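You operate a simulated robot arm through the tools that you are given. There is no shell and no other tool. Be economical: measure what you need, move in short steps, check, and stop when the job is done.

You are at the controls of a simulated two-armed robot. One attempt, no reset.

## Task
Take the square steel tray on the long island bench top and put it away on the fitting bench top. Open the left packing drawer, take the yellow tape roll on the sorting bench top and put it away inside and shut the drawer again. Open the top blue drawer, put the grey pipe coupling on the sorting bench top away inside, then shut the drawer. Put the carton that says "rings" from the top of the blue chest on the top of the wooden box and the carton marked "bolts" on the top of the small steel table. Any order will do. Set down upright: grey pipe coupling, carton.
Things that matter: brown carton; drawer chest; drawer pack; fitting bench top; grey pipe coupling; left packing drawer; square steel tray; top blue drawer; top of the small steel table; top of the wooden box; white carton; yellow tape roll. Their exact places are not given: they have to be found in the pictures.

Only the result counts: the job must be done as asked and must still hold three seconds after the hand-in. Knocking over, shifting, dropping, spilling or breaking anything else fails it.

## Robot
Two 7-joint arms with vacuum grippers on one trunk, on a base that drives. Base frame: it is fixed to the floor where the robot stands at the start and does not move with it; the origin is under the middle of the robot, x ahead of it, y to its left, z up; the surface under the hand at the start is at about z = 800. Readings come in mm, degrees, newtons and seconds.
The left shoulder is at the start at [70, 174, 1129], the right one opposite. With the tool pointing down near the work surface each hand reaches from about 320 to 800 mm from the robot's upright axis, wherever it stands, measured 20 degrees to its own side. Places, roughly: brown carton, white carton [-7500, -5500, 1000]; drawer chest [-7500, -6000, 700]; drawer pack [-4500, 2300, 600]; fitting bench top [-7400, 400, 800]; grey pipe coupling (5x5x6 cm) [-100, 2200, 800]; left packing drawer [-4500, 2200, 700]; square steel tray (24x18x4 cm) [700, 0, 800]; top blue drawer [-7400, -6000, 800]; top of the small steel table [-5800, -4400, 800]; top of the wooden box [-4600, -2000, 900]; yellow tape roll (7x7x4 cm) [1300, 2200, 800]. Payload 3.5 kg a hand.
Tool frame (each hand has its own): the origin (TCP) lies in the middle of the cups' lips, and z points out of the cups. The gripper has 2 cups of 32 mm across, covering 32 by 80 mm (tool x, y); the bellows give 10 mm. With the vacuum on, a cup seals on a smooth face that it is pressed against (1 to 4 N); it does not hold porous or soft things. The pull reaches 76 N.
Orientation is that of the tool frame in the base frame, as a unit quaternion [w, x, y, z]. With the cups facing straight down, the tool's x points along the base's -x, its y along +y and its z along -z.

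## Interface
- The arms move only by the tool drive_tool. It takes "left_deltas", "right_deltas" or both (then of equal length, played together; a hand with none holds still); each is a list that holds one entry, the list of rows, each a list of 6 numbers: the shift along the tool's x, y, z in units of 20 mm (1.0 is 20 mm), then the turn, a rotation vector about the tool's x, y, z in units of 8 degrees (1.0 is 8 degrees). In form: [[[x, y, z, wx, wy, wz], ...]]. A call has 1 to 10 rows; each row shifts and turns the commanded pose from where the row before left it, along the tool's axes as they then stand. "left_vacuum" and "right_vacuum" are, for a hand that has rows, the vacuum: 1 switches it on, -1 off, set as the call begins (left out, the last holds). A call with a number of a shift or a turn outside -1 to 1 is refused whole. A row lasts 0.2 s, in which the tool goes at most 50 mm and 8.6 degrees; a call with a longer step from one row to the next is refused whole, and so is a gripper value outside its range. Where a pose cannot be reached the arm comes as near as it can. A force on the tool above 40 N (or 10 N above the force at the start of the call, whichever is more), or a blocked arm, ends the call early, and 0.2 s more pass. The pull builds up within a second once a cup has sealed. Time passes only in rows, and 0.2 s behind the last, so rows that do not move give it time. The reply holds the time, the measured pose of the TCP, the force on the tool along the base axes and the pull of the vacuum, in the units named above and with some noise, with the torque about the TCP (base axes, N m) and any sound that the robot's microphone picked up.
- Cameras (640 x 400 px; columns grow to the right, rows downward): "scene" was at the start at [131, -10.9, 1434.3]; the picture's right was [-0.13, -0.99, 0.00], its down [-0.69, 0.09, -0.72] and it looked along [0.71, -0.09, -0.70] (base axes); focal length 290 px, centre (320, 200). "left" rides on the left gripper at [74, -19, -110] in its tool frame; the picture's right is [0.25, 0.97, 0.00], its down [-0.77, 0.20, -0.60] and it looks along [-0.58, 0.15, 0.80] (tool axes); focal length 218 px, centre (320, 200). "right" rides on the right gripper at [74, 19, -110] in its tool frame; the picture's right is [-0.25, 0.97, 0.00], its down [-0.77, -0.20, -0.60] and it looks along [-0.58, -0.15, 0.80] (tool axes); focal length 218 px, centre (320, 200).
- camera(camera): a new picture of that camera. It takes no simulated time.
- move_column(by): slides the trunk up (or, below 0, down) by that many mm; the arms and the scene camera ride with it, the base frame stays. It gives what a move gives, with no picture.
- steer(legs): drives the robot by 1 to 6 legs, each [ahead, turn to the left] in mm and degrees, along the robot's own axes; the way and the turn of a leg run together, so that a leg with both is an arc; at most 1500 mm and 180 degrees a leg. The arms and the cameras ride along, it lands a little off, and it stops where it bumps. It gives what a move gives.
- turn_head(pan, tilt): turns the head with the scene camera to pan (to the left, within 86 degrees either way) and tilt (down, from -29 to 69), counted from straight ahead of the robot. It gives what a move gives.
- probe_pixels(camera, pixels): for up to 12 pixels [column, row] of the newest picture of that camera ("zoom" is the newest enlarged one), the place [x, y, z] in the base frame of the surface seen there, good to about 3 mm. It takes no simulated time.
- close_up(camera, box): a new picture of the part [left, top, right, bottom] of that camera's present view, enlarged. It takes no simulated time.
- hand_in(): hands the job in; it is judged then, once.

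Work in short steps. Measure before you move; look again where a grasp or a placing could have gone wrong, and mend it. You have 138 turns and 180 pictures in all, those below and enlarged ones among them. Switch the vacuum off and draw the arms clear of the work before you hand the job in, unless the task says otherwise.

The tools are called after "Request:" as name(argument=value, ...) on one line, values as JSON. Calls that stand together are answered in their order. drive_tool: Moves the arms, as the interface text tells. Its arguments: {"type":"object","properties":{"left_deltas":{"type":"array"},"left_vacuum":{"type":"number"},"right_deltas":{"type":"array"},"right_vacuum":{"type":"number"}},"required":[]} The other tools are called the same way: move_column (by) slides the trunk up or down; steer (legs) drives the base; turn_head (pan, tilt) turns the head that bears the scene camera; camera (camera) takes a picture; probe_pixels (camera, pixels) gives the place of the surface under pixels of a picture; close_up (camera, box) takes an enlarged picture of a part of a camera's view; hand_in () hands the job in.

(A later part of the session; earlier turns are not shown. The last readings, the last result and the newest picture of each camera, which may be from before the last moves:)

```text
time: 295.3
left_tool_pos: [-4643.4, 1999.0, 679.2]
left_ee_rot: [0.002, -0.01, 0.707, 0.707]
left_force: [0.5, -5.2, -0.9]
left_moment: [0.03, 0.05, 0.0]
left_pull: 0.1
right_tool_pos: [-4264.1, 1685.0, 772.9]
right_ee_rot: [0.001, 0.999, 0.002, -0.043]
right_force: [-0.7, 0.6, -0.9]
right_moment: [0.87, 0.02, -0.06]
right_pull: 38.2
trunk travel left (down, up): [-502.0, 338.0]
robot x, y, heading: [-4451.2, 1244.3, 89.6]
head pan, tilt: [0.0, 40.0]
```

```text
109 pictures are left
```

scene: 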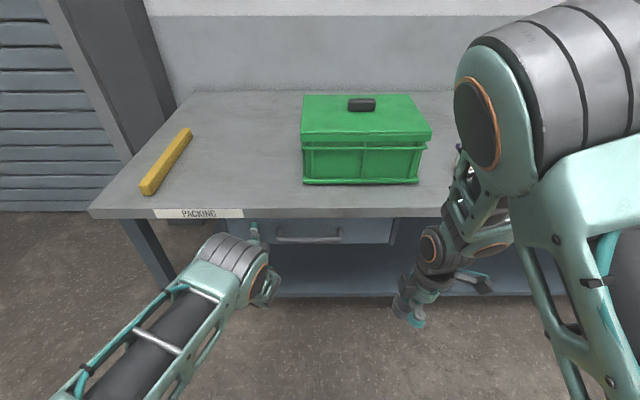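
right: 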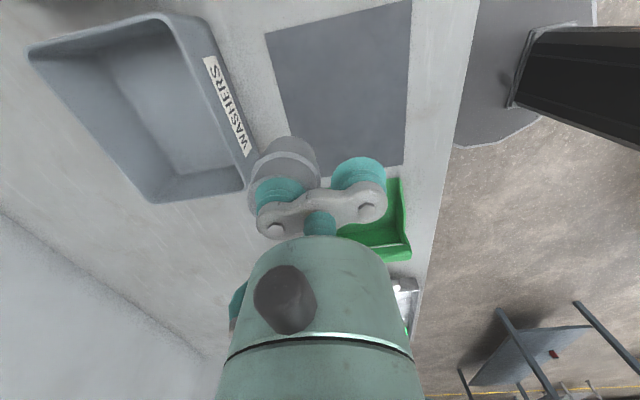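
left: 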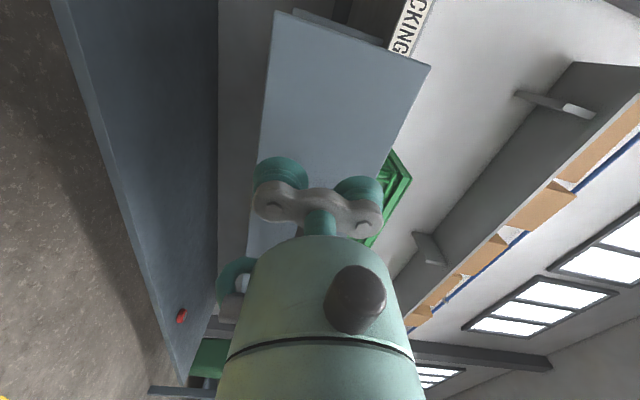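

I check the drawer-face depth against the closed value (1992).

Request:
probe_pixels(camera="scene", pixels=[[370, 228], [385, 235], [360, 226]])

Request:
drive_tool(left_deltas=[[[0, 0, 0.2, 0, 0, 0], [0, 0, 0.2, 0, 0, 0], [0, 0, 0.1, 0, 0, 0], [0, 0, 0, 0, 0, 0]]])

Request:
probe_pixels(camera="scene", pixels=[[370, 228], [385, 235], [360, 226]])

```text
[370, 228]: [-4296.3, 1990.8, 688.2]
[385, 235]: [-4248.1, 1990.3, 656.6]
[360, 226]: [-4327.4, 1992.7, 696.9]
```

```text
time: 296.1
left_tool_pos: [-4644.3, 2003.0, 677.9]
left_ee_rot: [0.003, -0.01, 0.708, 0.706]
left_force: [1.0, -20.2, 7.7]
left_moment: [-0.23, 0.21, 0.02]
left_pull: 0.1
right_tool_pos: [-4263.9, 1683.1, 774.7]
right_ee_rot: [-0.001, 0.999, 0.001, -0.044]
right_force: [-0.8, 0.5, -0.8]
right_moment: [0.92, 0.02, -0.1]
right_pull: 38.1
trunk travel left (down, up): [-502.0, 338.0]
robot x, y, heading: [-4451.9, 1240.6, 89.6]
head pan, tilt: [0.0, 40.0]
stopped in row 3 (left hand): the force on the tool passed its limit at 44 N (the readings are from after the stop); the commanded pose is now the measured one
```

```text
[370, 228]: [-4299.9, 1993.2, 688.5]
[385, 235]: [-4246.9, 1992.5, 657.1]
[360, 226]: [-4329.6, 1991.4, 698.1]
```

The drawer is shut with the tape inside. I retract, raise the trunk, and drive toward the chest area.

Request:
drive_tool(left_deltas=[[[0, 0, -0.5, 0, 0, 0], [0, 0, -1, 0, 0, 0], [0, 0, -1, 0, 0, 0]]])

Request:
steer(legs=[[-90, 0]])

Request:
move_column(by=330)

Request:
steer(legs=[[0, 90], [1000, 0], [0, 90]])

Request:
turn_head(pan=0, tilt=18)

Request:
camera(camera="scene")

```text
time: 296.9
left_tool_pos: [-4643.7, 1957.1, 675.5]
left_ee_rot: [0.003, -0.01, 0.709, 0.705]
left_force: [0.0, 0.1, 0.7]
left_moment: [0.0, -0.01, 0.02]
left_pull: 0.1
right_tool_pos: [-4264.7, 1685.7, 774.0]
right_ee_rot: [0.001, 0.999, 0.003, -0.043]
right_force: [0.6, 0.1, -1.0]
right_moment: [0.9, 0.02, -0.1]
right_pull: 38.6
trunk travel left (down, up): [-502.0, 338.0]
robot x, y, heading: [-4454.1, 1242.8, 89.4]
head pan, tilt: [0.0, 40.0]
```

```text
time: 298.0
left_tool_pos: [-4644.9, 1864.6, 678.6]
left_ee_rot: [0.002, -0.011, 0.709, 0.705]
left_force: [0.1, -0.5, 0.3]
left_moment: [-0.01, 0.0, -0.02]
left_pull: 0.1
right_tool_pos: [-4264.8, 1594.1, 773.2]
right_ee_rot: [0.0, 0.999, 0.003, -0.043]
right_force: [0.0, 0.2, -0.8]
right_moment: [0.93, -0.04, -0.07]
right_pull: 38.1
trunk travel left (down, up): [-502.0, 338.0]
robot x, y, heading: [-4456.6, 1152.8, 89.8]
head pan, tilt: [0.0, 40.0]
```

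```text
time: 301.2
left_tool_pos: [-4645.1, 1864.9, 1006.2]
left_ee_rot: [0.002, -0.011, 0.71, 0.705]
left_force: [-1.2, 0.1, 0.0]
left_moment: [-0.01, 0.03, -0.01]
left_pull: 0.0
right_tool_pos: [-4265.0, 1595.0, 1101.5]
right_ee_rot: [0.001, 0.999, 0.002, -0.042]
right_force: [0.4, -1.3, -0.6]
right_moment: [0.93, -0.04, -0.11]
right_pull: 38.1
trunk travel left (down, up): [-832.0, 8.0]
robot x, y, heading: [-4456.3, 1154.7, 89.5]
head pan, tilt: [0.0, 40.0]
```

```text
time: 314.1
left_tool_pos: [-5250.2, 422.6, 1005.8]
left_ee_rot: [0.705, 0.709, 0.017, 0.003]
left_force: [0.5, -0.2, 0.1]
left_moment: [0.02, 0.02, 0.03]
left_pull: 0.0
right_tool_pos: [-5635.6, 686.2, 1103.0]
right_ee_rot: [0.043, -0.011, 0.999, 0.001]
right_force: [1.7, -0.5, -0.9]
right_moment: [-0.91, -0.01, -0.06]
right_pull: 37.8
trunk travel left (down, up): [-832.0, 8.0]
robot x, y, heading: [-5451.7, 1133.0, -89.3]
head pan, tilt: [0.0, 40.0]
```

```text
time: 314.9
left_tool_pos: [-5250.7, 421.6, 1005.8]
left_ee_rot: [0.705, 0.709, 0.017, 0.004]
left_force: [-0.2, -0.9, 0.2]
left_moment: [0.0, 0.0, 0.0]
left_pull: 0.1
right_tool_pos: [-5634.8, 686.1, 1103.1]
right_ee_rot: [0.044, -0.011, 0.999, 0.001]
right_force: [-0.1, -0.3, -0.4]
right_moment: [-0.86, -0.01, -0.1]
right_pull: 37.9
trunk travel left (down, up): [-832.0, 8.0]
robot x, y, heading: [-5449.6, 1132.0, -89.3]
head pan, tilt: [0.0, 18.0]
```

```text
108 pictures are left
```

scene: 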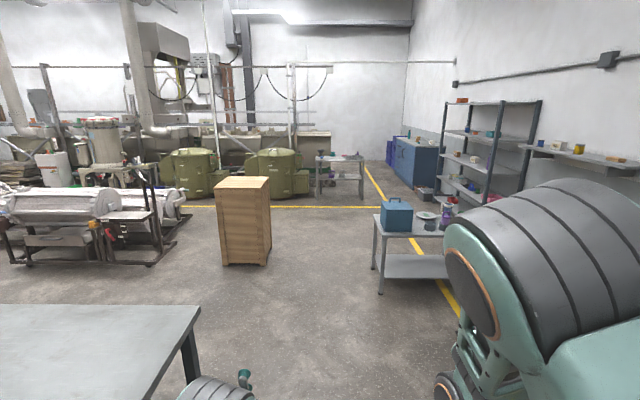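

I see the wooden box, the steel table and the blue chest ahead. I probe them for path planning.

Request:
probe_pixels(camera="scene", pixels=[[218, 188], [270, 188], [242, 180], [265, 260], [318, 160], [362, 160], [340, 156], [395, 140], [437, 145], [412, 165], [375, 218], [380, 290]])

Request:
close_up(camera="scene", box=[300, 110, 460, 210])

```text
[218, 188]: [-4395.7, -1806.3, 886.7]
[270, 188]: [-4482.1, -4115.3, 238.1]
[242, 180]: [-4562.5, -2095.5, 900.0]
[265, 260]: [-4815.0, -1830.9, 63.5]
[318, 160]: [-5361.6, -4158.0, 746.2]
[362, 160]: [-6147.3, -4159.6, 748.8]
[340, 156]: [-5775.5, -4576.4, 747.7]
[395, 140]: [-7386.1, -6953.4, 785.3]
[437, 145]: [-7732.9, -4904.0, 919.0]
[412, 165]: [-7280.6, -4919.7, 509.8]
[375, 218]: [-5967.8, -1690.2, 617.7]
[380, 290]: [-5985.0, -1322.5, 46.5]
```

```text
4.00 times, centred on (380, 160) of scene
```

zoom: 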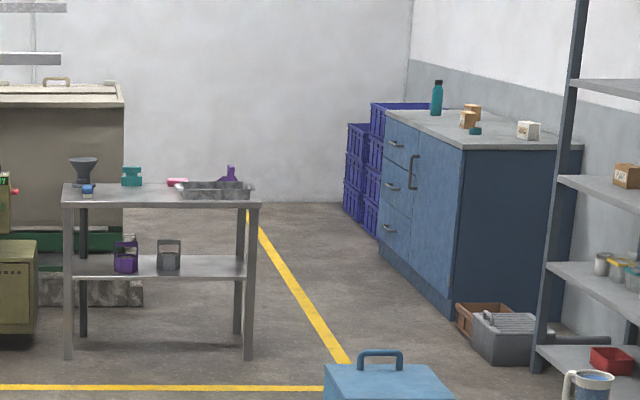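

I drive to (−5450,−3200), then turn toward the chest aisle and look.

Request:
steer(legs=[[0, -0.7], [1500, 0], [1500, 0], [1300, 0], [0, -60]])

Request:
camera(camera="scene")

```text
time: 338.6
left_tool_pos: [-6032.0, -3689.7, 1006.3]
left_ee_rot: [0.604, 0.615, -0.354, -0.363]
left_force: [0.0, 0.4, 0.0]
left_moment: [-0.01, -0.01, 0.01]
left_pull: 0.1
right_tool_pos: [-5976.6, -3227.0, 1102.8]
right_ee_rot: [0.037, 0.51, 0.859, -0.021]
right_force: [-0.6, 0.5, -0.7]
right_moment: [-0.39, 0.81, -0.06]
right_pull: 37.5
trunk travel left (down, up): [-832.0, 8.0]
robot x, y, heading: [-5495.3, -3183.5, -151.8]
head pan, tilt: [0.0, 18.0]
```

```text
106 pictures are left
```

scene: 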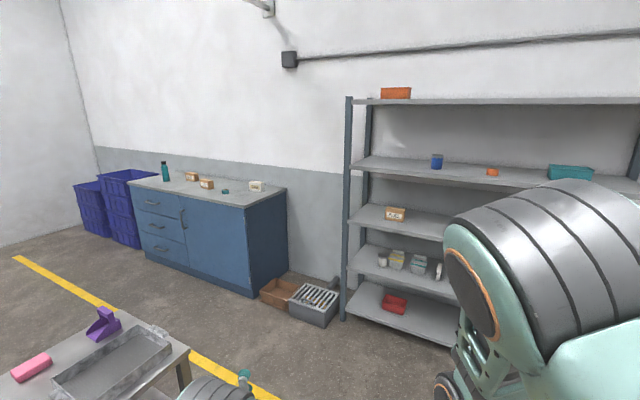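

Request:
close_up(camera="scene", box=[120, 150, 300, 270])

Request:
probe_pixels(camera="scene", pixels=[[132, 184], [244, 205], [286, 188], [190, 385], [300, 325], [265, 295], [345, 320], [258, 187], [207, 184], [191, 176], [160, 205], [110, 260]])

```text
3.33 times, centred on (210, 210) of scene
```

zoom: 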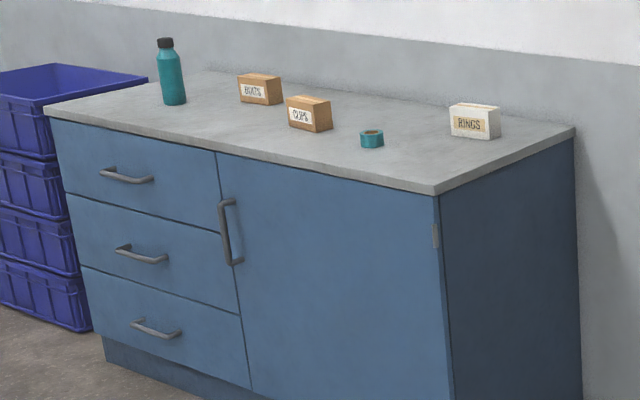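

```text
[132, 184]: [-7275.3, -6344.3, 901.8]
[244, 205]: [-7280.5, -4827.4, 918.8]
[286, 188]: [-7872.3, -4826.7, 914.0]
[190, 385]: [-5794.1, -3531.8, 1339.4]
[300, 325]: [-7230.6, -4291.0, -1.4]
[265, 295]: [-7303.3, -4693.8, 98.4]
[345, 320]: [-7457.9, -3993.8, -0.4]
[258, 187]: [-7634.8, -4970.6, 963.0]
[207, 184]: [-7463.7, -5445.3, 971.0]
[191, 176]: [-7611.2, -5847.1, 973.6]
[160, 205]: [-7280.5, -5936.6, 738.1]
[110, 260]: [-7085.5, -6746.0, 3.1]
```

Found: RINGS (white) at (−7635,−4970), BOLTS (brown) at (−7611,−5847), CLIPS is a decoy. Top blue drawer is at the left of the chest. I drive into the aisle facing the drawers.

Request:
steer(legs=[[0, -28], [1050, 0], [0, 90], [1500, 0], [1150, 0]])

Request:
steer(legs=[[0, -90]])

Request:
turn_head(pan=0, tilt=40)

Request:
camera(camera="scene")

```text
time: 361.6
left_tool_pos: [-6571.1, -6564.6, 1006.5]
left_ee_rot: [0.705, 0.709, -0.016, -0.029]
left_force: [-0.5, 0.5, 1.2]
left_moment: [-0.02, -0.01, 0.02]
left_pull: 0.0
right_tool_pos: [-6927.9, -6266.4, 1102.1]
right_ee_rot: [0.042, 0.037, 0.998, -0.002]
right_force: [0.0, 0.6, -0.2]
right_moment: [-0.87, 0.09, -0.08]
right_pull: 38.1
trunk travel left (down, up): [-832.0, 8.0]
robot x, y, heading: [-6705.5, -5840.0, -94.8]
head pan, tilt: [0.0, 18.0]
```

```text
time: 365.8
left_tool_pos: [-7428.3, -5981.0, 1005.5]
left_ee_rot: [-0.479, -0.492, 0.511, 0.517]
left_force: [-0.1, -0.9, 0.4]
left_moment: [-0.01, 0.03, -0.02]
left_pull: 0.1
right_tool_pos: [-7133.0, -5619.8, 1102.6]
right_ee_rot: [0.03, 0.728, 0.684, -0.031]
right_force: [0.6, -1.1, -0.7]
right_moment: [0.07, 0.92, -0.09]
right_pull: 38.3
trunk travel left (down, up): [-832.0, 8.0]
robot x, y, heading: [-6702.4, -5838.7, 175.8]
head pan, tilt: [0.0, 18.0]
```

```text
time: 366.6
left_tool_pos: [-7428.0, -5979.8, 1006.0]
left_ee_rot: [-0.48, -0.492, 0.511, 0.517]
left_force: [-0.1, 0.0, -0.1]
left_moment: [-0.01, -0.01, 0.02]
left_pull: 0.1
right_tool_pos: [-7133.6, -5618.7, 1103.1]
right_ee_rot: [0.031, 0.729, 0.683, -0.032]
right_force: [-0.2, 0.3, -0.7]
right_moment: [0.05, 0.87, -0.09]
right_pull: 37.7
trunk travel left (down, up): [-832.0, 8.0]
robot x, y, heading: [-6703.5, -5838.5, 176.1]
head pan, tilt: [0.0, 40.0]
```

```text
104 pictures are left
```

scene: 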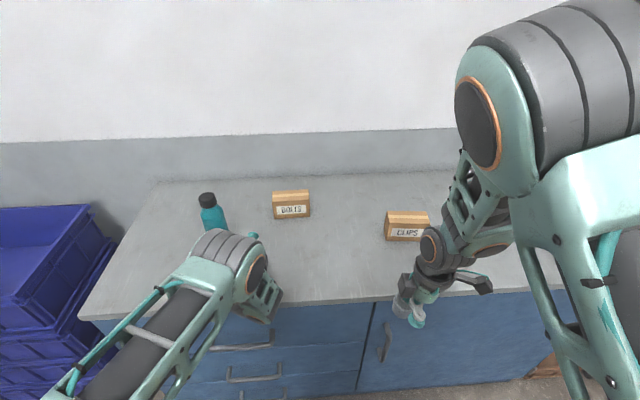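

I square up, back off 280 mm, lower the trunk and measure the top drawer.

Request:
steer(legs=[[0, 4], [-280, 0]])

Request:
move_column(by=-170)

Request:
camera(camera="scene")

Request:
close_up(camera="scene", box=[60, 170, 380, 370])

```text
time: 369.1
left_tool_pos: [-7138.3, -6030.3, 1004.9]
left_ee_rot: [0.497, 0.509, -0.493, -0.5]
left_force: [0.3, 0.2, 0.3]
left_moment: [0.02, 0.01, 0.01]
left_pull: 0.0
right_tool_pos: [-6869.1, -5650.2, 1101.5]
right_ee_rot: [0.032, 0.704, 0.709, -0.03]
right_force: [-0.1, 0.5, 0.4]
right_moment: [-0.02, 0.9, -0.05]
right_pull: 38.1
trunk travel left (down, up): [-832.0, 8.0]
robot x, y, heading: [-6426.6, -5838.5, 179.8]
head pan, tilt: [0.0, 40.0]
```

```text
time: 371.0
left_tool_pos: [-7138.3, -6030.7, 835.4]
left_ee_rot: [0.497, 0.509, -0.493, -0.501]
left_force: [0.6, -0.4, 0.1]
left_moment: [-0.04, 0.0, 0.02]
left_pull: 0.1
right_tool_pos: [-6869.2, -5650.1, 934.2]
right_ee_rot: [0.031, 0.704, 0.709, -0.03]
right_force: [0.7, -0.3, -0.8]
right_moment: [0.03, 0.87, -0.08]
right_pull: 37.6
trunk travel left (down, up): [-662.0, 178.0]
robot x, y, heading: [-6426.2, -5834.8, 180.1]
head pan, tilt: [0.0, 40.0]
```

```text
103 pictures are left
```

scene: 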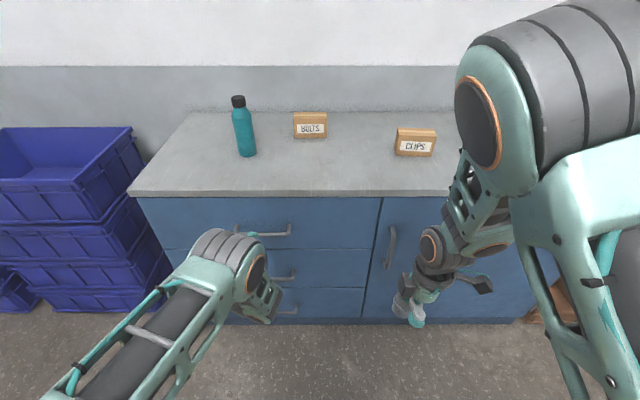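

```text
2.00 times, centred on (220, 270) of scene
```

zoom: 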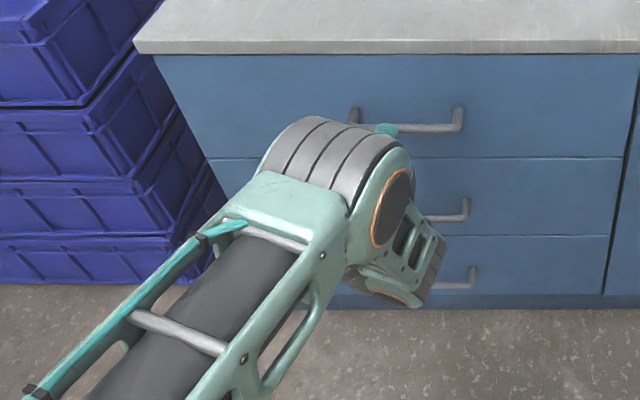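

Request:
probe_pixels(camera="zoom", pixels=[[165, 65], [205, 150], [620, 65], [605, 150], [540, 70], [540, 110], [540, 150], [352, 115], [458, 115], [420, 128], [500, 45], [240, 110]])

```text
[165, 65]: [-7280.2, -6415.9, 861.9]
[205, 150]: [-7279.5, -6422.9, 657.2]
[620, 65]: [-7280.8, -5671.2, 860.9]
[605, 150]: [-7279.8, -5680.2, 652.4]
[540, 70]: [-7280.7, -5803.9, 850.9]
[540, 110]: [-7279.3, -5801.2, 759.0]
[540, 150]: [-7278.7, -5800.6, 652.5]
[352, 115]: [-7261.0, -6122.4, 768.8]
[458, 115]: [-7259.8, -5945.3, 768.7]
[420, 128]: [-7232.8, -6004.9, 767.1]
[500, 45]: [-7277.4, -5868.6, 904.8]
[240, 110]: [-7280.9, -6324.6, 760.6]
```

Top drawer face: x=−7280, y −6420…−5670, z 650…870; handle at z 768. I shift the left hand to y≈−5870, z 760 and advance.

Request:
drive_tool(left_deltas=[[[-1, 0, 0, 0, 0, 0], [-1, 0, 0, 0, 0, 0], [-1, 0, 0, 0, 0, 0], [-1, 0, 0, 0, 0, 0], [-1, 0, 0, 0, 0, 0], [-1, 0, 0, 0, 0, 0], [-1, 0, 0, 0, 0, 0], [-1, 0, 0, 0, 0, 0], [0, 0, 0, 0, 0, 0]]])

Request:
move_column(by=-75)

Request:
steer(legs=[[90, 0]])

Request:
camera(camera="left")

```text
time: 373.0
left_tool_pos: [-7139.1, -5871.3, 838.9]
left_ee_rot: [0.497, 0.51, -0.494, -0.499]
left_force: [0.6, 0.3, -0.4]
left_moment: [-0.01, 0.03, 0.02]
left_pull: 0.1
right_tool_pos: [-6869.7, -5650.3, 932.2]
right_ee_rot: [0.032, 0.704, 0.709, -0.03]
right_force: [0.0, -1.1, -1.2]
right_moment: [0.02, 0.89, -0.08]
right_pull: 37.8
trunk travel left (down, up): [-662.0, 178.0]
robot x, y, heading: [-6430.4, -5841.4, 179.8]
head pan, tilt: [0.0, 40.0]
```

```text
time: 374.1
left_tool_pos: [-7139.2, -5871.3, 765.2]
left_ee_rot: [0.497, 0.509, -0.493, -0.5]
left_force: [-0.1, -0.5, -0.1]
left_moment: [-0.02, -0.04, -0.01]
left_pull: 0.1
right_tool_pos: [-6868.8, -5650.5, 857.2]
right_ee_rot: [0.032, 0.704, 0.709, -0.03]
right_force: [-0.1, 0.0, -0.5]
right_moment: [0.02, 0.92, -0.1]
right_pull: 37.7
trunk travel left (down, up): [-587.0, 253.0]
robot x, y, heading: [-6429.8, -5844.2, 179.6]
head pan, tilt: [0.0, 40.0]
```

```text
time: 375.2
left_tool_pos: [-7233.7, -5870.9, 763.3]
left_ee_rot: [0.497, 0.51, -0.493, -0.5]
left_force: [0.2, 0.4, -0.4]
left_moment: [0.0, 0.03, 0.0]
left_pull: 0.1
right_tool_pos: [-6960.9, -5650.1, 857.8]
right_ee_rot: [0.032, 0.704, 0.709, -0.03]
right_force: [0.3, -0.1, -0.5]
right_moment: [-0.01, 0.87, -0.07]
right_pull: 37.5
trunk travel left (down, up): [-587.0, 253.0]
robot x, y, heading: [-6516.3, -5838.4, 179.8]
head pan, tilt: [0.0, 40.0]
```

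```text
101 pictures are left
```

left: 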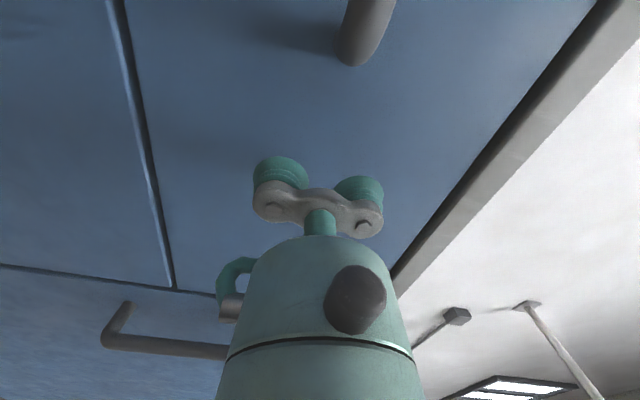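

Good: face 46 mm away, clear of the handle. I press on with vacuum.

Request:
drive_tool(left_deltas=[[[0, 0, 1, 0, 0, 0], [0, 0, 0.8, 0, 0, 0], [0, 0, 0.4, 0, 0, 0], [0, 0, 0.2, 0, 0, 0], [0, 0, 0, 0, 0, 0], [0, 0, 0, 0, 0, 0], [0, 0, 0, 0, 0, 0], [0, 0, 0, 0, 0, 0]]], left_vacuum=1)

```text
time: 377.0
left_tool_pos: [-7280.3, -5872.3, 763.6]
left_ee_rot: [0.497, 0.51, -0.493, -0.5]
left_force: [-1.4, -1.3, 4.8]
left_moment: [-0.14, 0.03, -0.24]
left_pull: 75.5
right_tool_pos: [-6960.7, -5650.2, 857.7]
right_ee_rot: [0.031, 0.704, 0.709, -0.031]
right_force: [-0.3, -0.3, -1.1]
right_moment: [0.01, 0.89, -0.1]
right_pull: 37.4
trunk travel left (down, up): [-587.0, 253.0]
robot x, y, heading: [-6522.7, -5837.8, 179.6]
head pan, tilt: [0.0, 40.0]
```

Sealed. I pull the drawer open 230 mm with the base.

Request:
steer(legs=[[-80, 0], [-80, 0], [-70, 0]])

Request:
camera(camera="scene")

```text
time: 379.4
left_tool_pos: [-7049.1, -5872.3, 764.2]
left_ee_rot: [0.497, 0.51, -0.493, -0.501]
left_force: [-0.3, -2.5, 2.0]
left_moment: [-0.42, 0.39, -0.11]
left_pull: 75.5
right_tool_pos: [-6728.7, -5651.5, 858.5]
right_ee_rot: [0.031, 0.704, 0.709, -0.031]
right_force: [0.2, 1.2, 0.4]
right_moment: [0.02, 0.92, -0.07]
right_pull: 37.7
trunk travel left (down, up): [-587.0, 253.0]
robot x, y, heading: [-6288.3, -5840.6, 180.1]
head pan, tilt: [0.0, 40.0]
```

```text
100 pictures are left
```

scene: 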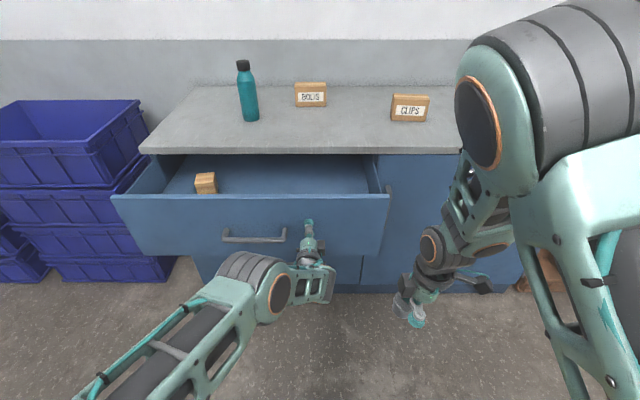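

Open. I release, step back slightly and probe the interior.

Request:
drive_tool(left_deltas=[[[0, 0, 0, 0, 0, 0], [0, 0, 0, 0, 0, 0], [0, 0, 0, 0, 0, 0], [0, 0, 0, 0, 0, 0], [0, 0, -0.3, 0, 0, 0], [0, 0, -0.7, 0, 0, 0], [0, 0, -1, 0, 0, 0]]], left_vacuum=-1)

Request:
move_column(by=200)

Request:
turn_head(pan=0, tilt=45)

Request:
camera(camera="scene")

```text
time: 381.0
left_tool_pos: [-7008.9, -5869.5, 763.8]
left_ee_rot: [0.496, 0.51, -0.494, -0.5]
left_force: [-0.2, 0.6, 0.9]
left_moment: [0.0, -0.02, -0.01]
left_pull: 0.1
right_tool_pos: [-6730.1, -5650.8, 856.5]
right_ee_rot: [0.031, 0.705, 0.708, -0.03]
right_force: [0.9, -0.5, -0.1]
right_moment: [-0.01, 0.88, -0.07]
right_pull: 37.4
trunk travel left (down, up): [-587.0, 253.0]
robot x, y, heading: [-6291.8, -5840.8, 179.6]
head pan, tilt: [0.0, 40.0]
```

```text
time: 383.1
left_tool_pos: [-7009.3, -5870.0, 962.4]
left_ee_rot: [0.497, 0.51, -0.494, -0.499]
left_force: [0.2, 0.2, -0.4]
left_moment: [0.02, 0.01, 0.03]
left_pull: 0.0
right_tool_pos: [-6731.2, -5650.0, 1057.2]
right_ee_rot: [0.031, 0.705, 0.708, -0.03]
right_force: [0.2, -0.6, -0.6]
right_moment: [-0.01, 0.9, -0.04]
right_pull: 37.7
trunk travel left (down, up): [-787.0, 53.0]
robot x, y, heading: [-6292.7, -5843.2, 180.0]
head pan, tilt: [0.0, 40.0]
```

```text
time: 383.8
left_tool_pos: [-7009.4, -5870.0, 963.6]
left_ee_rot: [0.497, 0.51, -0.493, -0.5]
left_force: [-0.5, -0.6, 0.6]
left_moment: [-0.01, 0.01, 0.02]
left_pull: 0.1
right_tool_pos: [-6731.9, -5650.5, 1057.3]
right_ee_rot: [0.033, 0.705, 0.708, -0.03]
right_force: [0.0, -0.2, -1.0]
right_moment: [-0.01, 0.92, -0.05]
right_pull: 37.8
trunk travel left (down, up): [-787.0, 53.0]
robot x, y, heading: [-6284.9, -5840.8, 180.0]
head pan, tilt: [0.0, 45.0]
```

```text
99 pictures are left
```

scene: 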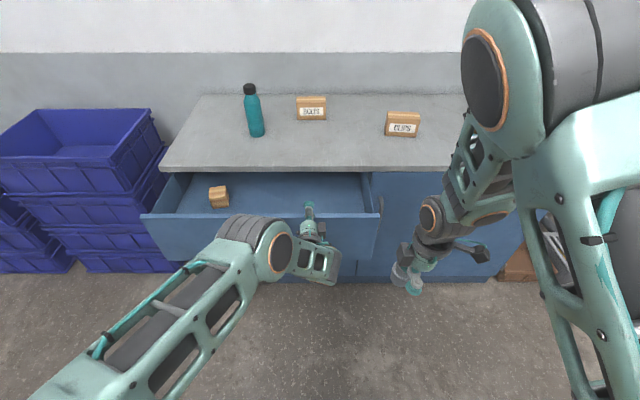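

Request:
probe_pixels(camera="scene", pixels=[[290, 205], [340, 205], [260, 190], [350, 190], [370, 205], [220, 195], [350, 218], [290, 165], [340, 180], [360, 180]])

```text
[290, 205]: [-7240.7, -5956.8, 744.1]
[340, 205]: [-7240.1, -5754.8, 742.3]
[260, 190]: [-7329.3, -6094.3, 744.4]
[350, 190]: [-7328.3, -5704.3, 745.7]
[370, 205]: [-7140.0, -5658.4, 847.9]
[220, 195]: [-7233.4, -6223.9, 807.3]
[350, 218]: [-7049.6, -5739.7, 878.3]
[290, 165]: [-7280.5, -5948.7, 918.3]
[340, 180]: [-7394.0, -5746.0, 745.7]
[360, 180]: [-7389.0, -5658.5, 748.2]
```

Floor z 744, front rim z 878, free x −7066…−7280. I raise/move the left hand aside and bring the right hand inward and forward, levelling its 5° tilt.

Request:
drive_tool(left_deltas=[[[0.8, 0.5, 0, 0, 0, 0], [0.8, 0.5, 0, 0, 0, 0], [0.8, 0.5, 0, 0, 0, 0], [0.8, 0.5, 0, 0, 0, 0], [0.8, 0.5, 0, 0, 0, 0], [0.8, 0.5, 0, 0, 0, 0], [0.8, 0.5, 0, 0, 0, 0], [0.8, 0.5, 0, 0, 0, 0], [0.8, 0.5, 0, 0, 0, 0], [0, 0, 0, 0, 0, 0]]], right_deltas=[[[-0.6, -1, 0, 0, 0.21, 0], [-0.6, -1, 0, 0, 0.21, 0], [-0.6, -1, 0, 0, 0.21, 0], [-0.6, -1, 0, 0, 0, 0], [-0.6, -1, 0, 0, 0, 0], [-0.6, -1, 0, 0, 0, 0], [-0.6, -1, 0, 0, 0, 0], [-0.6, -1, 0, 0, 0, 0], [-0.6, -1, 0, 0, 0, 0], [0, 0, 0, 0, 0, 0]]])

Request:
camera(camera="scene")

Request:
camera(camera="right")

```text
time: 386.0
left_tool_pos: [-7007.9, -6015.0, 1050.5]
left_ee_rot: [0.497, 0.51, -0.493, -0.5]
left_force: [-0.1, -0.1, -0.1]
left_moment: [0.0, 0.02, -0.02]
left_pull: 0.0
right_tool_pos: [-6909.3, -5760.4, 1058.2]
right_ee_rot: [0.0, 0.705, 0.709, 0.001]
right_force: [0.4, 0.2, -1.5]
right_moment: [0.0, 0.9, 0.04]
right_pull: 37.9
trunk travel left (down, up): [-787.0, 53.0]
robot x, y, heading: [-6288.0, -5839.6, 179.8]
head pan, tilt: [0.0, 45.0]
```

```text
98 pictures are left
```

scene: 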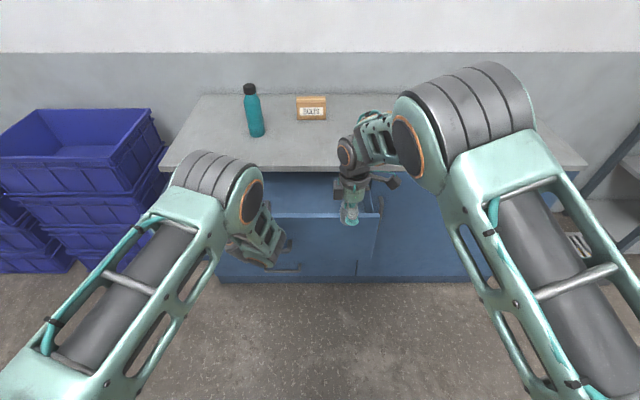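

```text
97 pictures are left
```

right: 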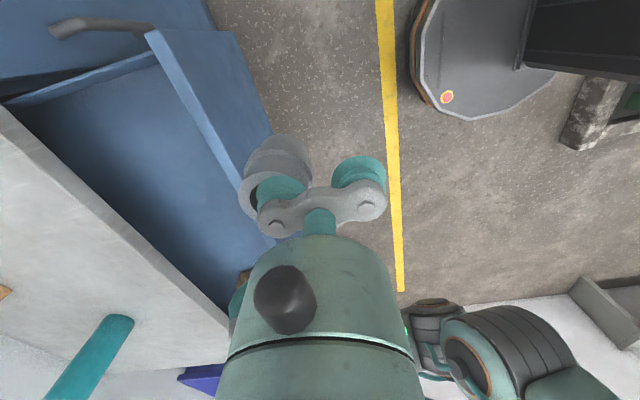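

Right tool is vertical now. I drive 236 mm forward and lower the coupling with the right arm.

Request:
steer(legs=[[236, 0]])

Request:
drive_tool(right_deltas=[[[0, 0, 1, 0, 0, 0], [0, 0, 1, 0, 0, 0], [0, 0, 1, 0, 0, 0], [0, 0, 1, 0, 0, 0], [0, 0, 1, 0, 0, 0], [0, 0, 1, 0, 0, 0], [0, 0, 1, 0, 0, 0]]])

Request:
camera(camera="right")

Request:
camera(camera="scene")

```text
time: 387.8
left_tool_pos: [-7245.1, -6014.2, 1051.8]
left_ee_rot: [0.497, 0.509, -0.494, -0.499]
left_force: [-0.5, 0.3, -0.8]
left_moment: [-0.01, 0.0, 0.02]
left_pull: 0.0
right_tool_pos: [-7146.2, -5760.3, 1058.1]
right_ee_rot: [-0.001, 0.705, 0.71, 0.001]
right_force: [-0.2, 0.4, -0.2]
right_moment: [-0.01, 0.92, -0.01]
right_pull: 37.7
trunk travel left (down, up): [-787.0, 53.0]
robot x, y, heading: [-6526.9, -5840.1, 179.8]
head pan, tilt: [0.0, 45.0]
```

```text
time: 389.4
left_tool_pos: [-7245.5, -6015.0, 1051.2]
left_ee_rot: [0.498, 0.51, -0.494, -0.499]
left_force: [-0.4, 0.3, 0.0]
left_moment: [-0.01, 0.01, 0.0]
left_pull: 0.2
right_tool_pos: [-7146.7, -5760.8, 917.5]
right_ee_rot: [0.0, 0.705, 0.71, 0.002]
right_force: [-0.1, 0.2, -0.1]
right_moment: [0.0, 0.9, -0.01]
right_pull: 37.3
trunk travel left (down, up): [-787.0, 53.0]
robot x, y, heading: [-6527.7, -5839.1, 179.9]
head pan, tilt: [0.0, 45.0]
```

```text
96 pictures are left
```

right: 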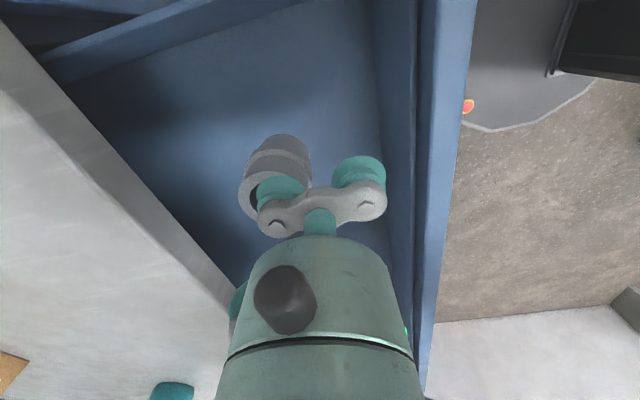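

```text
95 pictures are left
```

scene: 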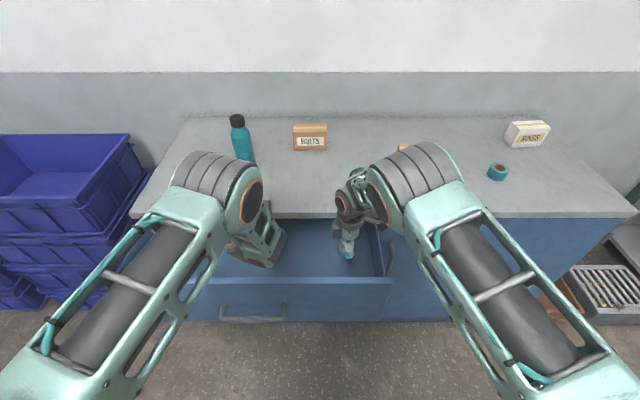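

Well clear inside the drawer. I lower to the floor and set it down gently.

Request:
drive_tool(right_deltas=[[[0, 0, 1, 0, 0, 0], [0, 0, 1, 0, 0, 0], [0, 0, 1, 0, 0, 0], [0, 0, 1, 0, 0, 0], [0, 0, 1, 0, 0, 0], [0, 0, 0.25, 0, 0, 0], [0, 0, 0.2, 0, 0, 0], [0, 0, 0, 0, 0, 0]]])

Request:
camera(camera="right")

```text
time: 391.1
left_tool_pos: [-7245.9, -6014.5, 1050.6]
left_ee_rot: [0.497, 0.51, -0.493, -0.499]
left_force: [0.2, -0.3, -1.0]
left_moment: [-0.01, -0.01, 0.0]
left_pull: 0.0
right_tool_pos: [-7146.0, -5759.9, 810.2]
right_ee_rot: [0.0, 0.705, 0.709, 0.001]
right_force: [-0.1, 0.2, 0.2]
right_moment: [0.01, 0.89, 0.0]
right_pull: 37.3
trunk travel left (down, up): [-787.0, 53.0]
robot x, y, heading: [-6524.1, -5839.9, 179.7]
head pan, tilt: [0.0, 45.0]
```

```text
94 pictures are left
```

right: 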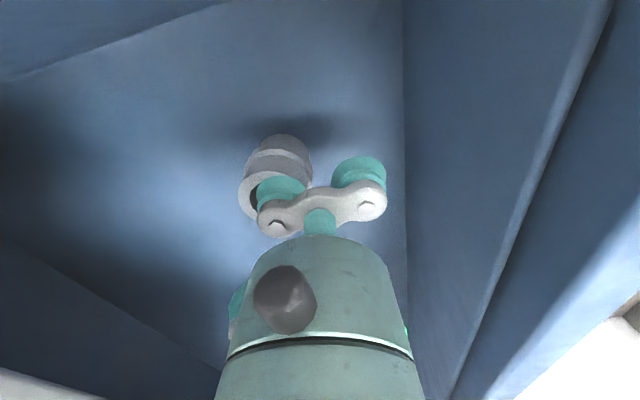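

Not touching yet (810). I lower in 3 mm steps.

Request:
drive_tool(right_deltas=[[[0, 0, 0.15, 0, 0, 0], [0, 0, 0.1, 0, 0, 0], [0, 0, 0, 0, 0, 0]]])

Request:
drive_tool(right_deltas=[[[0, 0, 0.1, 0, 0, 0], [0, 0, 0, 0, 0, 0]]])

```text
time: 391.9
left_tool_pos: [-7245.6, -6015.9, 1049.9]
left_ee_rot: [0.497, 0.51, -0.494, -0.499]
left_force: [-0.4, 0.5, 0.0]
left_moment: [-0.01, 0.01, 0.02]
left_pull: 0.1
right_tool_pos: [-7145.9, -5759.4, 805.2]
right_ee_rot: [0.0, 0.704, 0.71, 0.0]
right_force: [0.0, -0.3, 2.1]
right_moment: [-0.02, 0.94, -0.01]
right_pull: 38.0
trunk travel left (down, up): [-787.0, 53.0]
robot x, y, heading: [-6527.3, -5839.0, 180.0]
head pan, tilt: [0.0, 45.0]
```

```text
time: 392.6
left_tool_pos: [-7244.9, -6014.7, 1051.9]
left_ee_rot: [0.497, 0.509, -0.493, -0.5]
left_force: [0.1, 0.2, -0.4]
left_moment: [0.0, -0.02, 0.01]
left_pull: 0.0
right_tool_pos: [-7145.0, -5760.4, 803.9]
right_ee_rot: [-0.002, 0.705, 0.709, 0.001]
right_force: [-2.2, 0.8, 11.9]
right_moment: [-0.05, 1.12, -0.01]
right_pull: 38.1
trunk travel left (down, up): [-787.0, 53.0]
robot x, y, heading: [-6523.6, -5838.8, 179.8]
head pan, tilt: [0.0, 45.0]
```

Contact (12 N). I release and rise.

Request:
drive_tool(right_deltas=[[[0, 0, 0, 0, 0, 0], [0, 0, 0, 0, 0, 0], [0, 0, 0, 0, 0, 0], [0, 0, 0, 0, 0, 0], [0, 0, -0.3, 0, 0, 0], [0, 0, -0.6, 0, 0, 0], [0, 0, -1, 0, 0, 0], [0, 0, -1, 0, 0, 0], [0, 0, -1, 0, 0, 0], [0, 0, -1, 0, 0, 0]]], right_vacuum=-1)

Request:
drive_tool(right_deltas=[[[0, 0, -1, 0, 0, 0], [0, 0, -1, 0, 0, 0], [0, 0, -1, 0, 0, 0], [0, 0, -1, 0, 0, 0], [0, 0, -1, 0, 0, 0], [0, 0, -1, 0, 0, 0], [0, 0, -1, 0, 0, 0]]])

Request:
camera(camera="right")

```text
time: 394.8
left_tool_pos: [-7245.3, -6015.5, 1052.7]
left_ee_rot: [0.498, 0.51, -0.493, -0.499]
left_force: [-0.4, 0.0, 0.2]
left_moment: [0.0, 0.03, -0.01]
left_pull: 0.1
right_tool_pos: [-7145.8, -5760.2, 901.6]
right_ee_rot: [-0.001, 0.704, 0.71, 0.001]
right_force: [-0.3, -0.6, -0.2]
right_moment: [0.01, -0.03, 0.02]
right_pull: 0.1
trunk travel left (down, up): [-787.0, 53.0]
robot x, y, heading: [-6523.2, -5839.0, 179.6]
head pan, tilt: [0.0, 45.0]
```

```text
time: 396.4
left_tool_pos: [-7244.8, -6014.3, 1051.6]
left_ee_rot: [0.497, 0.51, -0.493, -0.5]
left_force: [0.0, 0.7, 0.4]
left_moment: [0.01, 0.0, 0.04]
left_pull: 0.0
right_tool_pos: [-7146.4, -5758.8, 1039.5]
right_ee_rot: [0.002, 0.706, 0.708, 0.001]
right_force: [-0.2, -0.2, -0.7]
right_moment: [0.01, -0.01, 0.0]
right_pull: 0.0
trunk travel left (down, up): [-787.0, 53.0]
robot x, y, heading: [-6522.2, -5839.7, 179.8]
head pan, tilt: [0.0, 45.0]
```

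```text
93 pictures are left
```

right: 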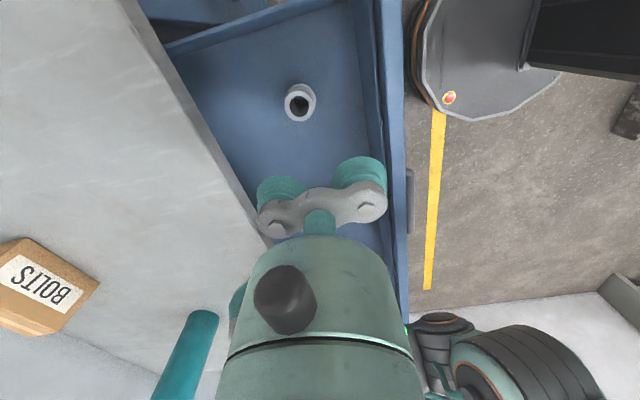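

The coupling stands upright in the drawer. I back off 255 mm and lower so the left cups meet the face above the handle (z≈828).

Request:
steer(legs=[[-255, 0]])

Request:
move_column(by=-223)

Request:
camera(camera="scene")

Request:
camera(camera="left")

```text
time: 398.2
left_tool_pos: [-6988.7, -6018.4, 1049.6]
left_ee_rot: [0.498, 0.512, -0.492, -0.498]
left_force: [0.7, 1.0, -0.2]
left_moment: [0.02, -0.01, 0.02]
left_pull: 0.1
right_tool_pos: [-6892.5, -5762.9, 1038.6]
right_ee_rot: [0.001, 0.704, 0.71, 0.001]
right_force: [-0.2, 0.1, 0.4]
right_moment: [0.01, 0.01, -0.02]
right_pull: 0.1
trunk travel left (down, up): [-787.0, 53.0]
robot x, y, heading: [-6269.3, -5835.7, -179.8]
head pan, tilt: [0.0, 45.0]
```

```text
time: 400.6
left_tool_pos: [-6988.8, -6019.3, 827.7]
left_ee_rot: [0.499, 0.511, -0.491, -0.498]
left_force: [0.2, 0.4, 0.1]
left_moment: [0.01, 0.01, -0.01]
left_pull: 0.0
right_tool_pos: [-6891.7, -5762.8, 816.9]
right_ee_rot: [0.0, 0.704, 0.711, 0.001]
right_force: [-0.1, -0.1, 0.3]
right_moment: [-0.02, -0.04, 0.01]
right_pull: 0.1
trunk travel left (down, up): [-564.0, 276.0]
robot x, y, heading: [-6270.9, -5840.4, -179.7]
head pan, tilt: [0.0, 45.0]
```

```text
92 pictures are left
```

scene: 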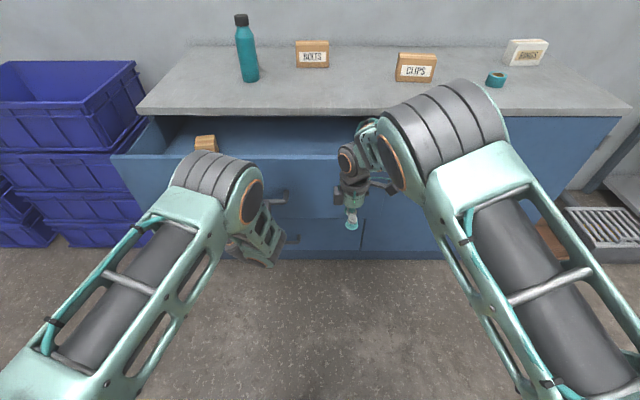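

```text
91 pictures are left
```

left: 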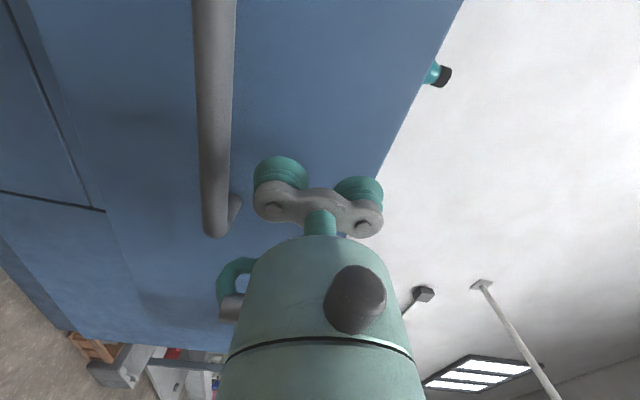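

Aligned above the handle. I push with the base in gentle legs, then finish with the arm.

Request:
steer(legs=[[55, 0], [70, 0], [70, 0], [75, 0]])

Request:
drive_tool(left_deltas=[[[0, 0, 0.3, 0, 0, 0], [0, 0, 0.3, 0, 0, 0], [0, 0, 0.3, 0, 0, 0], [0, 0, 0.2, 0, 0, 0], [0, 0, 0.2, 0, 0, 0], [0, 0, 0.2, 0, 0, 0], [0, 0, 0.1, 0, 0, 0], [0, 0, 0.1, 0, 0, 0], [0, 0, 0, 0, 0, 0]]])

Request:
camera(camera="scene")

```text
time: 403.4
left_tool_pos: [-7246.8, -6020.5, 839.5]
left_ee_rot: [0.503, 0.508, -0.488, -0.501]
left_force: [0.5, -0.2, 0.0]
left_moment: [-0.02, 0.05, -0.04]
left_pull: 0.0
right_tool_pos: [-7151.4, -5761.5, 827.1]
right_ee_rot: [-0.001, 0.707, 0.707, -0.009]
right_force: [0.3, -0.6, 2.1]
right_moment: [0.13, 0.04, 0.0]
right_pull: 0.0
trunk travel left (down, up): [-564.0, 276.0]
robot x, y, heading: [-6539.6, -5839.3, -180.0]
head pan, tilt: [0.0, 45.0]
```

```text
time: 405.4
left_tool_pos: [-7285.3, -6021.7, 833.7]
left_ee_rot: [0.499, 0.511, -0.491, -0.499]
left_force: [4.0, 0.7, -1.1]
left_moment: [0.04, 0.06, 0.0]
left_pull: 0.0
right_tool_pos: [-7158.2, -5759.4, 821.7]
right_ee_rot: [0.003, 0.708, 0.706, -0.006]
right_force: [0.5, -0.4, 0.2]
right_moment: [-0.02, -0.01, 0.02]
right_pull: 0.1
trunk travel left (down, up): [-564.0, 276.0]
robot x, y, heading: [-6539.1, -5840.9, -179.6]
head pan, tilt: [0.0, 45.0]
```

```text
90 pictures are left
```

scene: 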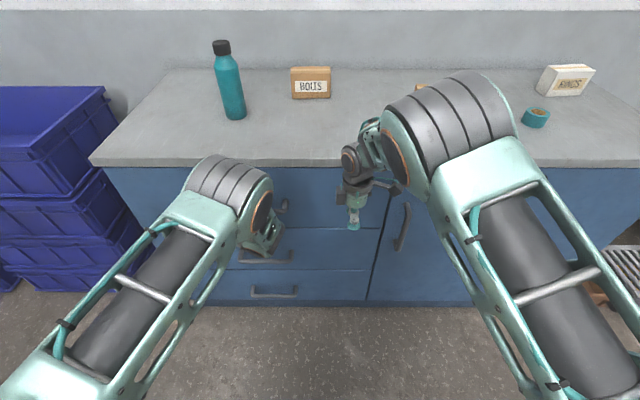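

I verify the face depth and press a bit more.

Request:
probe_pixels(camera="scene", pixels=[[320, 190], [320, 210], [150, 185], [420, 190], [400, 200]])

Request:
drive_tool(left_deltas=[[[0, 0, 0.2, 0, 0, 0], [0, 0, 0.2, 0, 0, 0], [0, 0, 0.1, 0, 0, 0]]])

Request:
probe_pixels(camera="scene", pixels=[[320, 190], [320, 210], [150, 185]])

```text
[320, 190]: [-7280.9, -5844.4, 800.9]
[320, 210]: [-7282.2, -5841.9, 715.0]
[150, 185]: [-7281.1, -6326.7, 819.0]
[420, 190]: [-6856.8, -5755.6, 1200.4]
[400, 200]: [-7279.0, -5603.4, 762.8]
```

```text
time: 406.2
left_tool_pos: [-7291.7, -6022.2, 833.4]
left_ee_rot: [0.5, 0.51, -0.491, -0.498]
left_force: [22.3, 0.8, 8.5]
left_moment: [0.03, -0.19, 0.0]
left_pull: 0.1
right_tool_pos: [-7154.9, -5760.0, 824.5]
right_ee_rot: [0.003, 0.708, 0.706, -0.007]
right_force: [0.0, 0.6, 0.0]
right_moment: [0.02, -0.01, -0.01]
right_pull: 0.1
trunk travel left (down, up): [-564.0, 276.0]
robot x, y, heading: [-6538.9, -5839.9, -179.5]
head pan, tilt: [0.0, 45.0]
stopped in row 3 (left hand): the force on the tool passed its limit at 43 N (the readings are from after the stop); the commanded pose is now the measured one
```

```text
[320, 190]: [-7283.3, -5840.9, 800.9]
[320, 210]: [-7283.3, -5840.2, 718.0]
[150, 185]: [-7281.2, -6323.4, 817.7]
```

The drawer is shut (x −7281). Now the cartons: I retract, raise, and turn both tools to vertical/standard orientation.

Request:
drive_tool(left_deltas=[[[0, 0, -0.5, 0, 0, 0], [0, 0, -1, 0, 0, 0], [0, 0, -1, 0, 0, 0]]])

Request:
steer(legs=[[-60, 0]])

Request:
move_column(by=268)

Request:
drive_tool(left_deltas=[[[0, 0, 0, 1, 0, 0], [0, 0, 0, 1, 0, 0], [0, 0, 0, 1, 0, 0], [0, 0, 0, 1, 0, 0], [0, 0, 0, 1, 0, 0], [0, 0, 0, 1, 0, 0], [0, 0, 0, 1, 0, 0], [0, 0, 0, 1, 0, 0], [0, 0, 0, 1, 0, 0], [0, 0, 0, 1, 0, 0]]], right_deltas=[[[0, 0, 0, 0, 0, 1], [0, 0, 0, 0, 0, 1], [0, 0, 0, 0, 0, 1], [0, 0, 0, 0, 0, 1], [0, 0, 0, 0, 0, 1], [0, 0, 0, 0, 0, 1], [0, 0, 0, 0, 0, 1], [0, 0, 0, 0, 0, 1], [0, 0, 0, 0, 0, 1], [0, 0, 0, 0, 0, 1]]])

Request:
drive_tool(left_deltas=[[[0, 0, 0, 0.65, 0, 0], [0, 0, 0, 0.6, 0, 0], [0.8, -0.8, 0, 0, 0, 0], [0.8, -0.8, 0, 0, 0, 0], [0.8, -0.8, 0, 0, 0, 0]]], right_deltas=[[[0, 0, 0, 0, 0, 0.65], [0, 0, 0, 0, 0, 0.6], [0, 0, 0, 0, 0, 0], [0, 0, 0, 0, 0, 0], [0, 0, 0, 0, 0, 0]]])

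Request:
camera(camera="scene")

```text
time: 407.0
left_tool_pos: [-7243.8, -6019.7, 832.8]
left_ee_rot: [0.498, 0.511, -0.492, -0.499]
left_force: [-0.2, 0.0, -1.0]
left_moment: [0.02, -0.01, 0.0]
left_pull: 0.2
right_tool_pos: [-7157.6, -5760.5, 822.3]
right_ee_rot: [0.004, 0.707, 0.707, -0.006]
right_force: [0.0, 0.0, 0.1]
right_moment: [0.01, 0.0, 0.02]
right_pull: 0.1
trunk travel left (down, up): [-564.0, 276.0]
robot x, y, heading: [-6536.5, -5841.8, -179.9]
head pan, tilt: [0.0, 45.0]
```

```text
time: 407.9
left_tool_pos: [-7183.5, -6019.9, 832.5]
left_ee_rot: [0.499, 0.511, -0.491, -0.498]
left_force: [0.2, 0.2, 0.6]
left_moment: [0.0, 0.0, 0.01]
left_pull: 0.1
right_tool_pos: [-7098.2, -5759.3, 822.6]
right_ee_rot: [0.003, 0.708, 0.707, -0.006]
right_force: [-0.5, -0.8, 0.3]
right_moment: [-0.02, 0.02, -0.04]
right_pull: 0.1
trunk travel left (down, up): [-564.0, 276.0]
robot x, y, heading: [-6479.7, -5838.6, -179.7]
head pan, tilt: [0.0, 45.0]
```

```text
time: 410.6
left_tool_pos: [-7185.2, -6019.7, 1098.8]
left_ee_rot: [0.499, 0.512, -0.491, -0.498]
left_force: [0.5, -0.2, 0.8]
left_moment: [0.01, 0.02, -0.03]
left_pull: 0.0
right_tool_pos: [-7098.9, -5760.6, 1090.2]
right_ee_rot: [0.003, 0.708, 0.706, -0.006]
right_force: [-1.0, -1.1, 0.0]
right_moment: [0.0, 0.03, -0.02]
right_pull: 0.1
trunk travel left (down, up): [-832.0, 8.0]
robot x, y, heading: [-6481.7, -5839.8, -179.9]
head pan, tilt: [0.0, 45.0]
```

```text
time: 412.9
left_tool_pos: [-7186.0, -6021.1, 1098.3]
left_ee_rot: [0.052, 0.713, -0.696, -0.065]
left_force: [0.2, -0.9, 0.4]
left_moment: [0.0, 0.0, 0.0]
left_pull: 0.1
right_tool_pos: [-7099.5, -5761.2, 1088.7]
right_ee_rot: [0.005, 0.996, 0.085, -0.002]
right_force: [-0.8, 0.0, 0.5]
right_moment: [0.01, 0.0, 0.02]
right_pull: 0.0
trunk travel left (down, up): [-832.0, 8.0]
robot x, y, heading: [-6479.6, -5840.6, -179.6]
head pan, tilt: [0.0, 45.0]
```

```text
time: 414.1
left_tool_pos: [-7137.8, -6069.0, 1098.9]
left_ee_rot: [-0.01, 0.715, -0.699, -0.004]
left_force: [-0.2, -0.3, 0.3]
left_moment: [0.0, -0.02, -0.01]
left_pull: 0.0
right_tool_pos: [-7098.9, -5760.2, 1089.5]
right_ee_rot: [0.006, 1.0, -0.002, -0.002]
right_force: [0.0, -0.2, 0.0]
right_moment: [0.03, 0.01, -0.01]
right_pull: 0.1
trunk travel left (down, up): [-832.0, 8.0]
robot x, y, heading: [-6478.4, -5841.6, -179.8]
head pan, tilt: [0.0, 45.0]
```

```text
89 pictures are left
```

scene: 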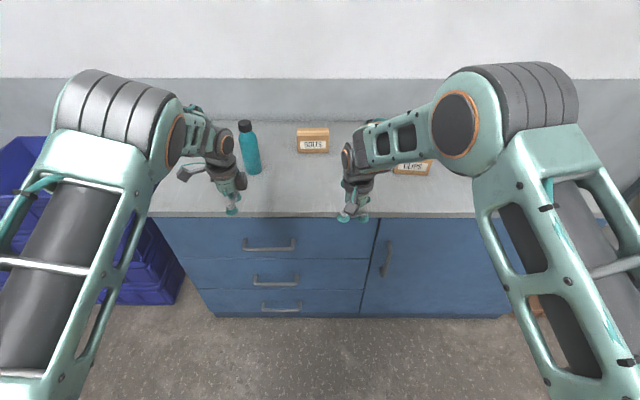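

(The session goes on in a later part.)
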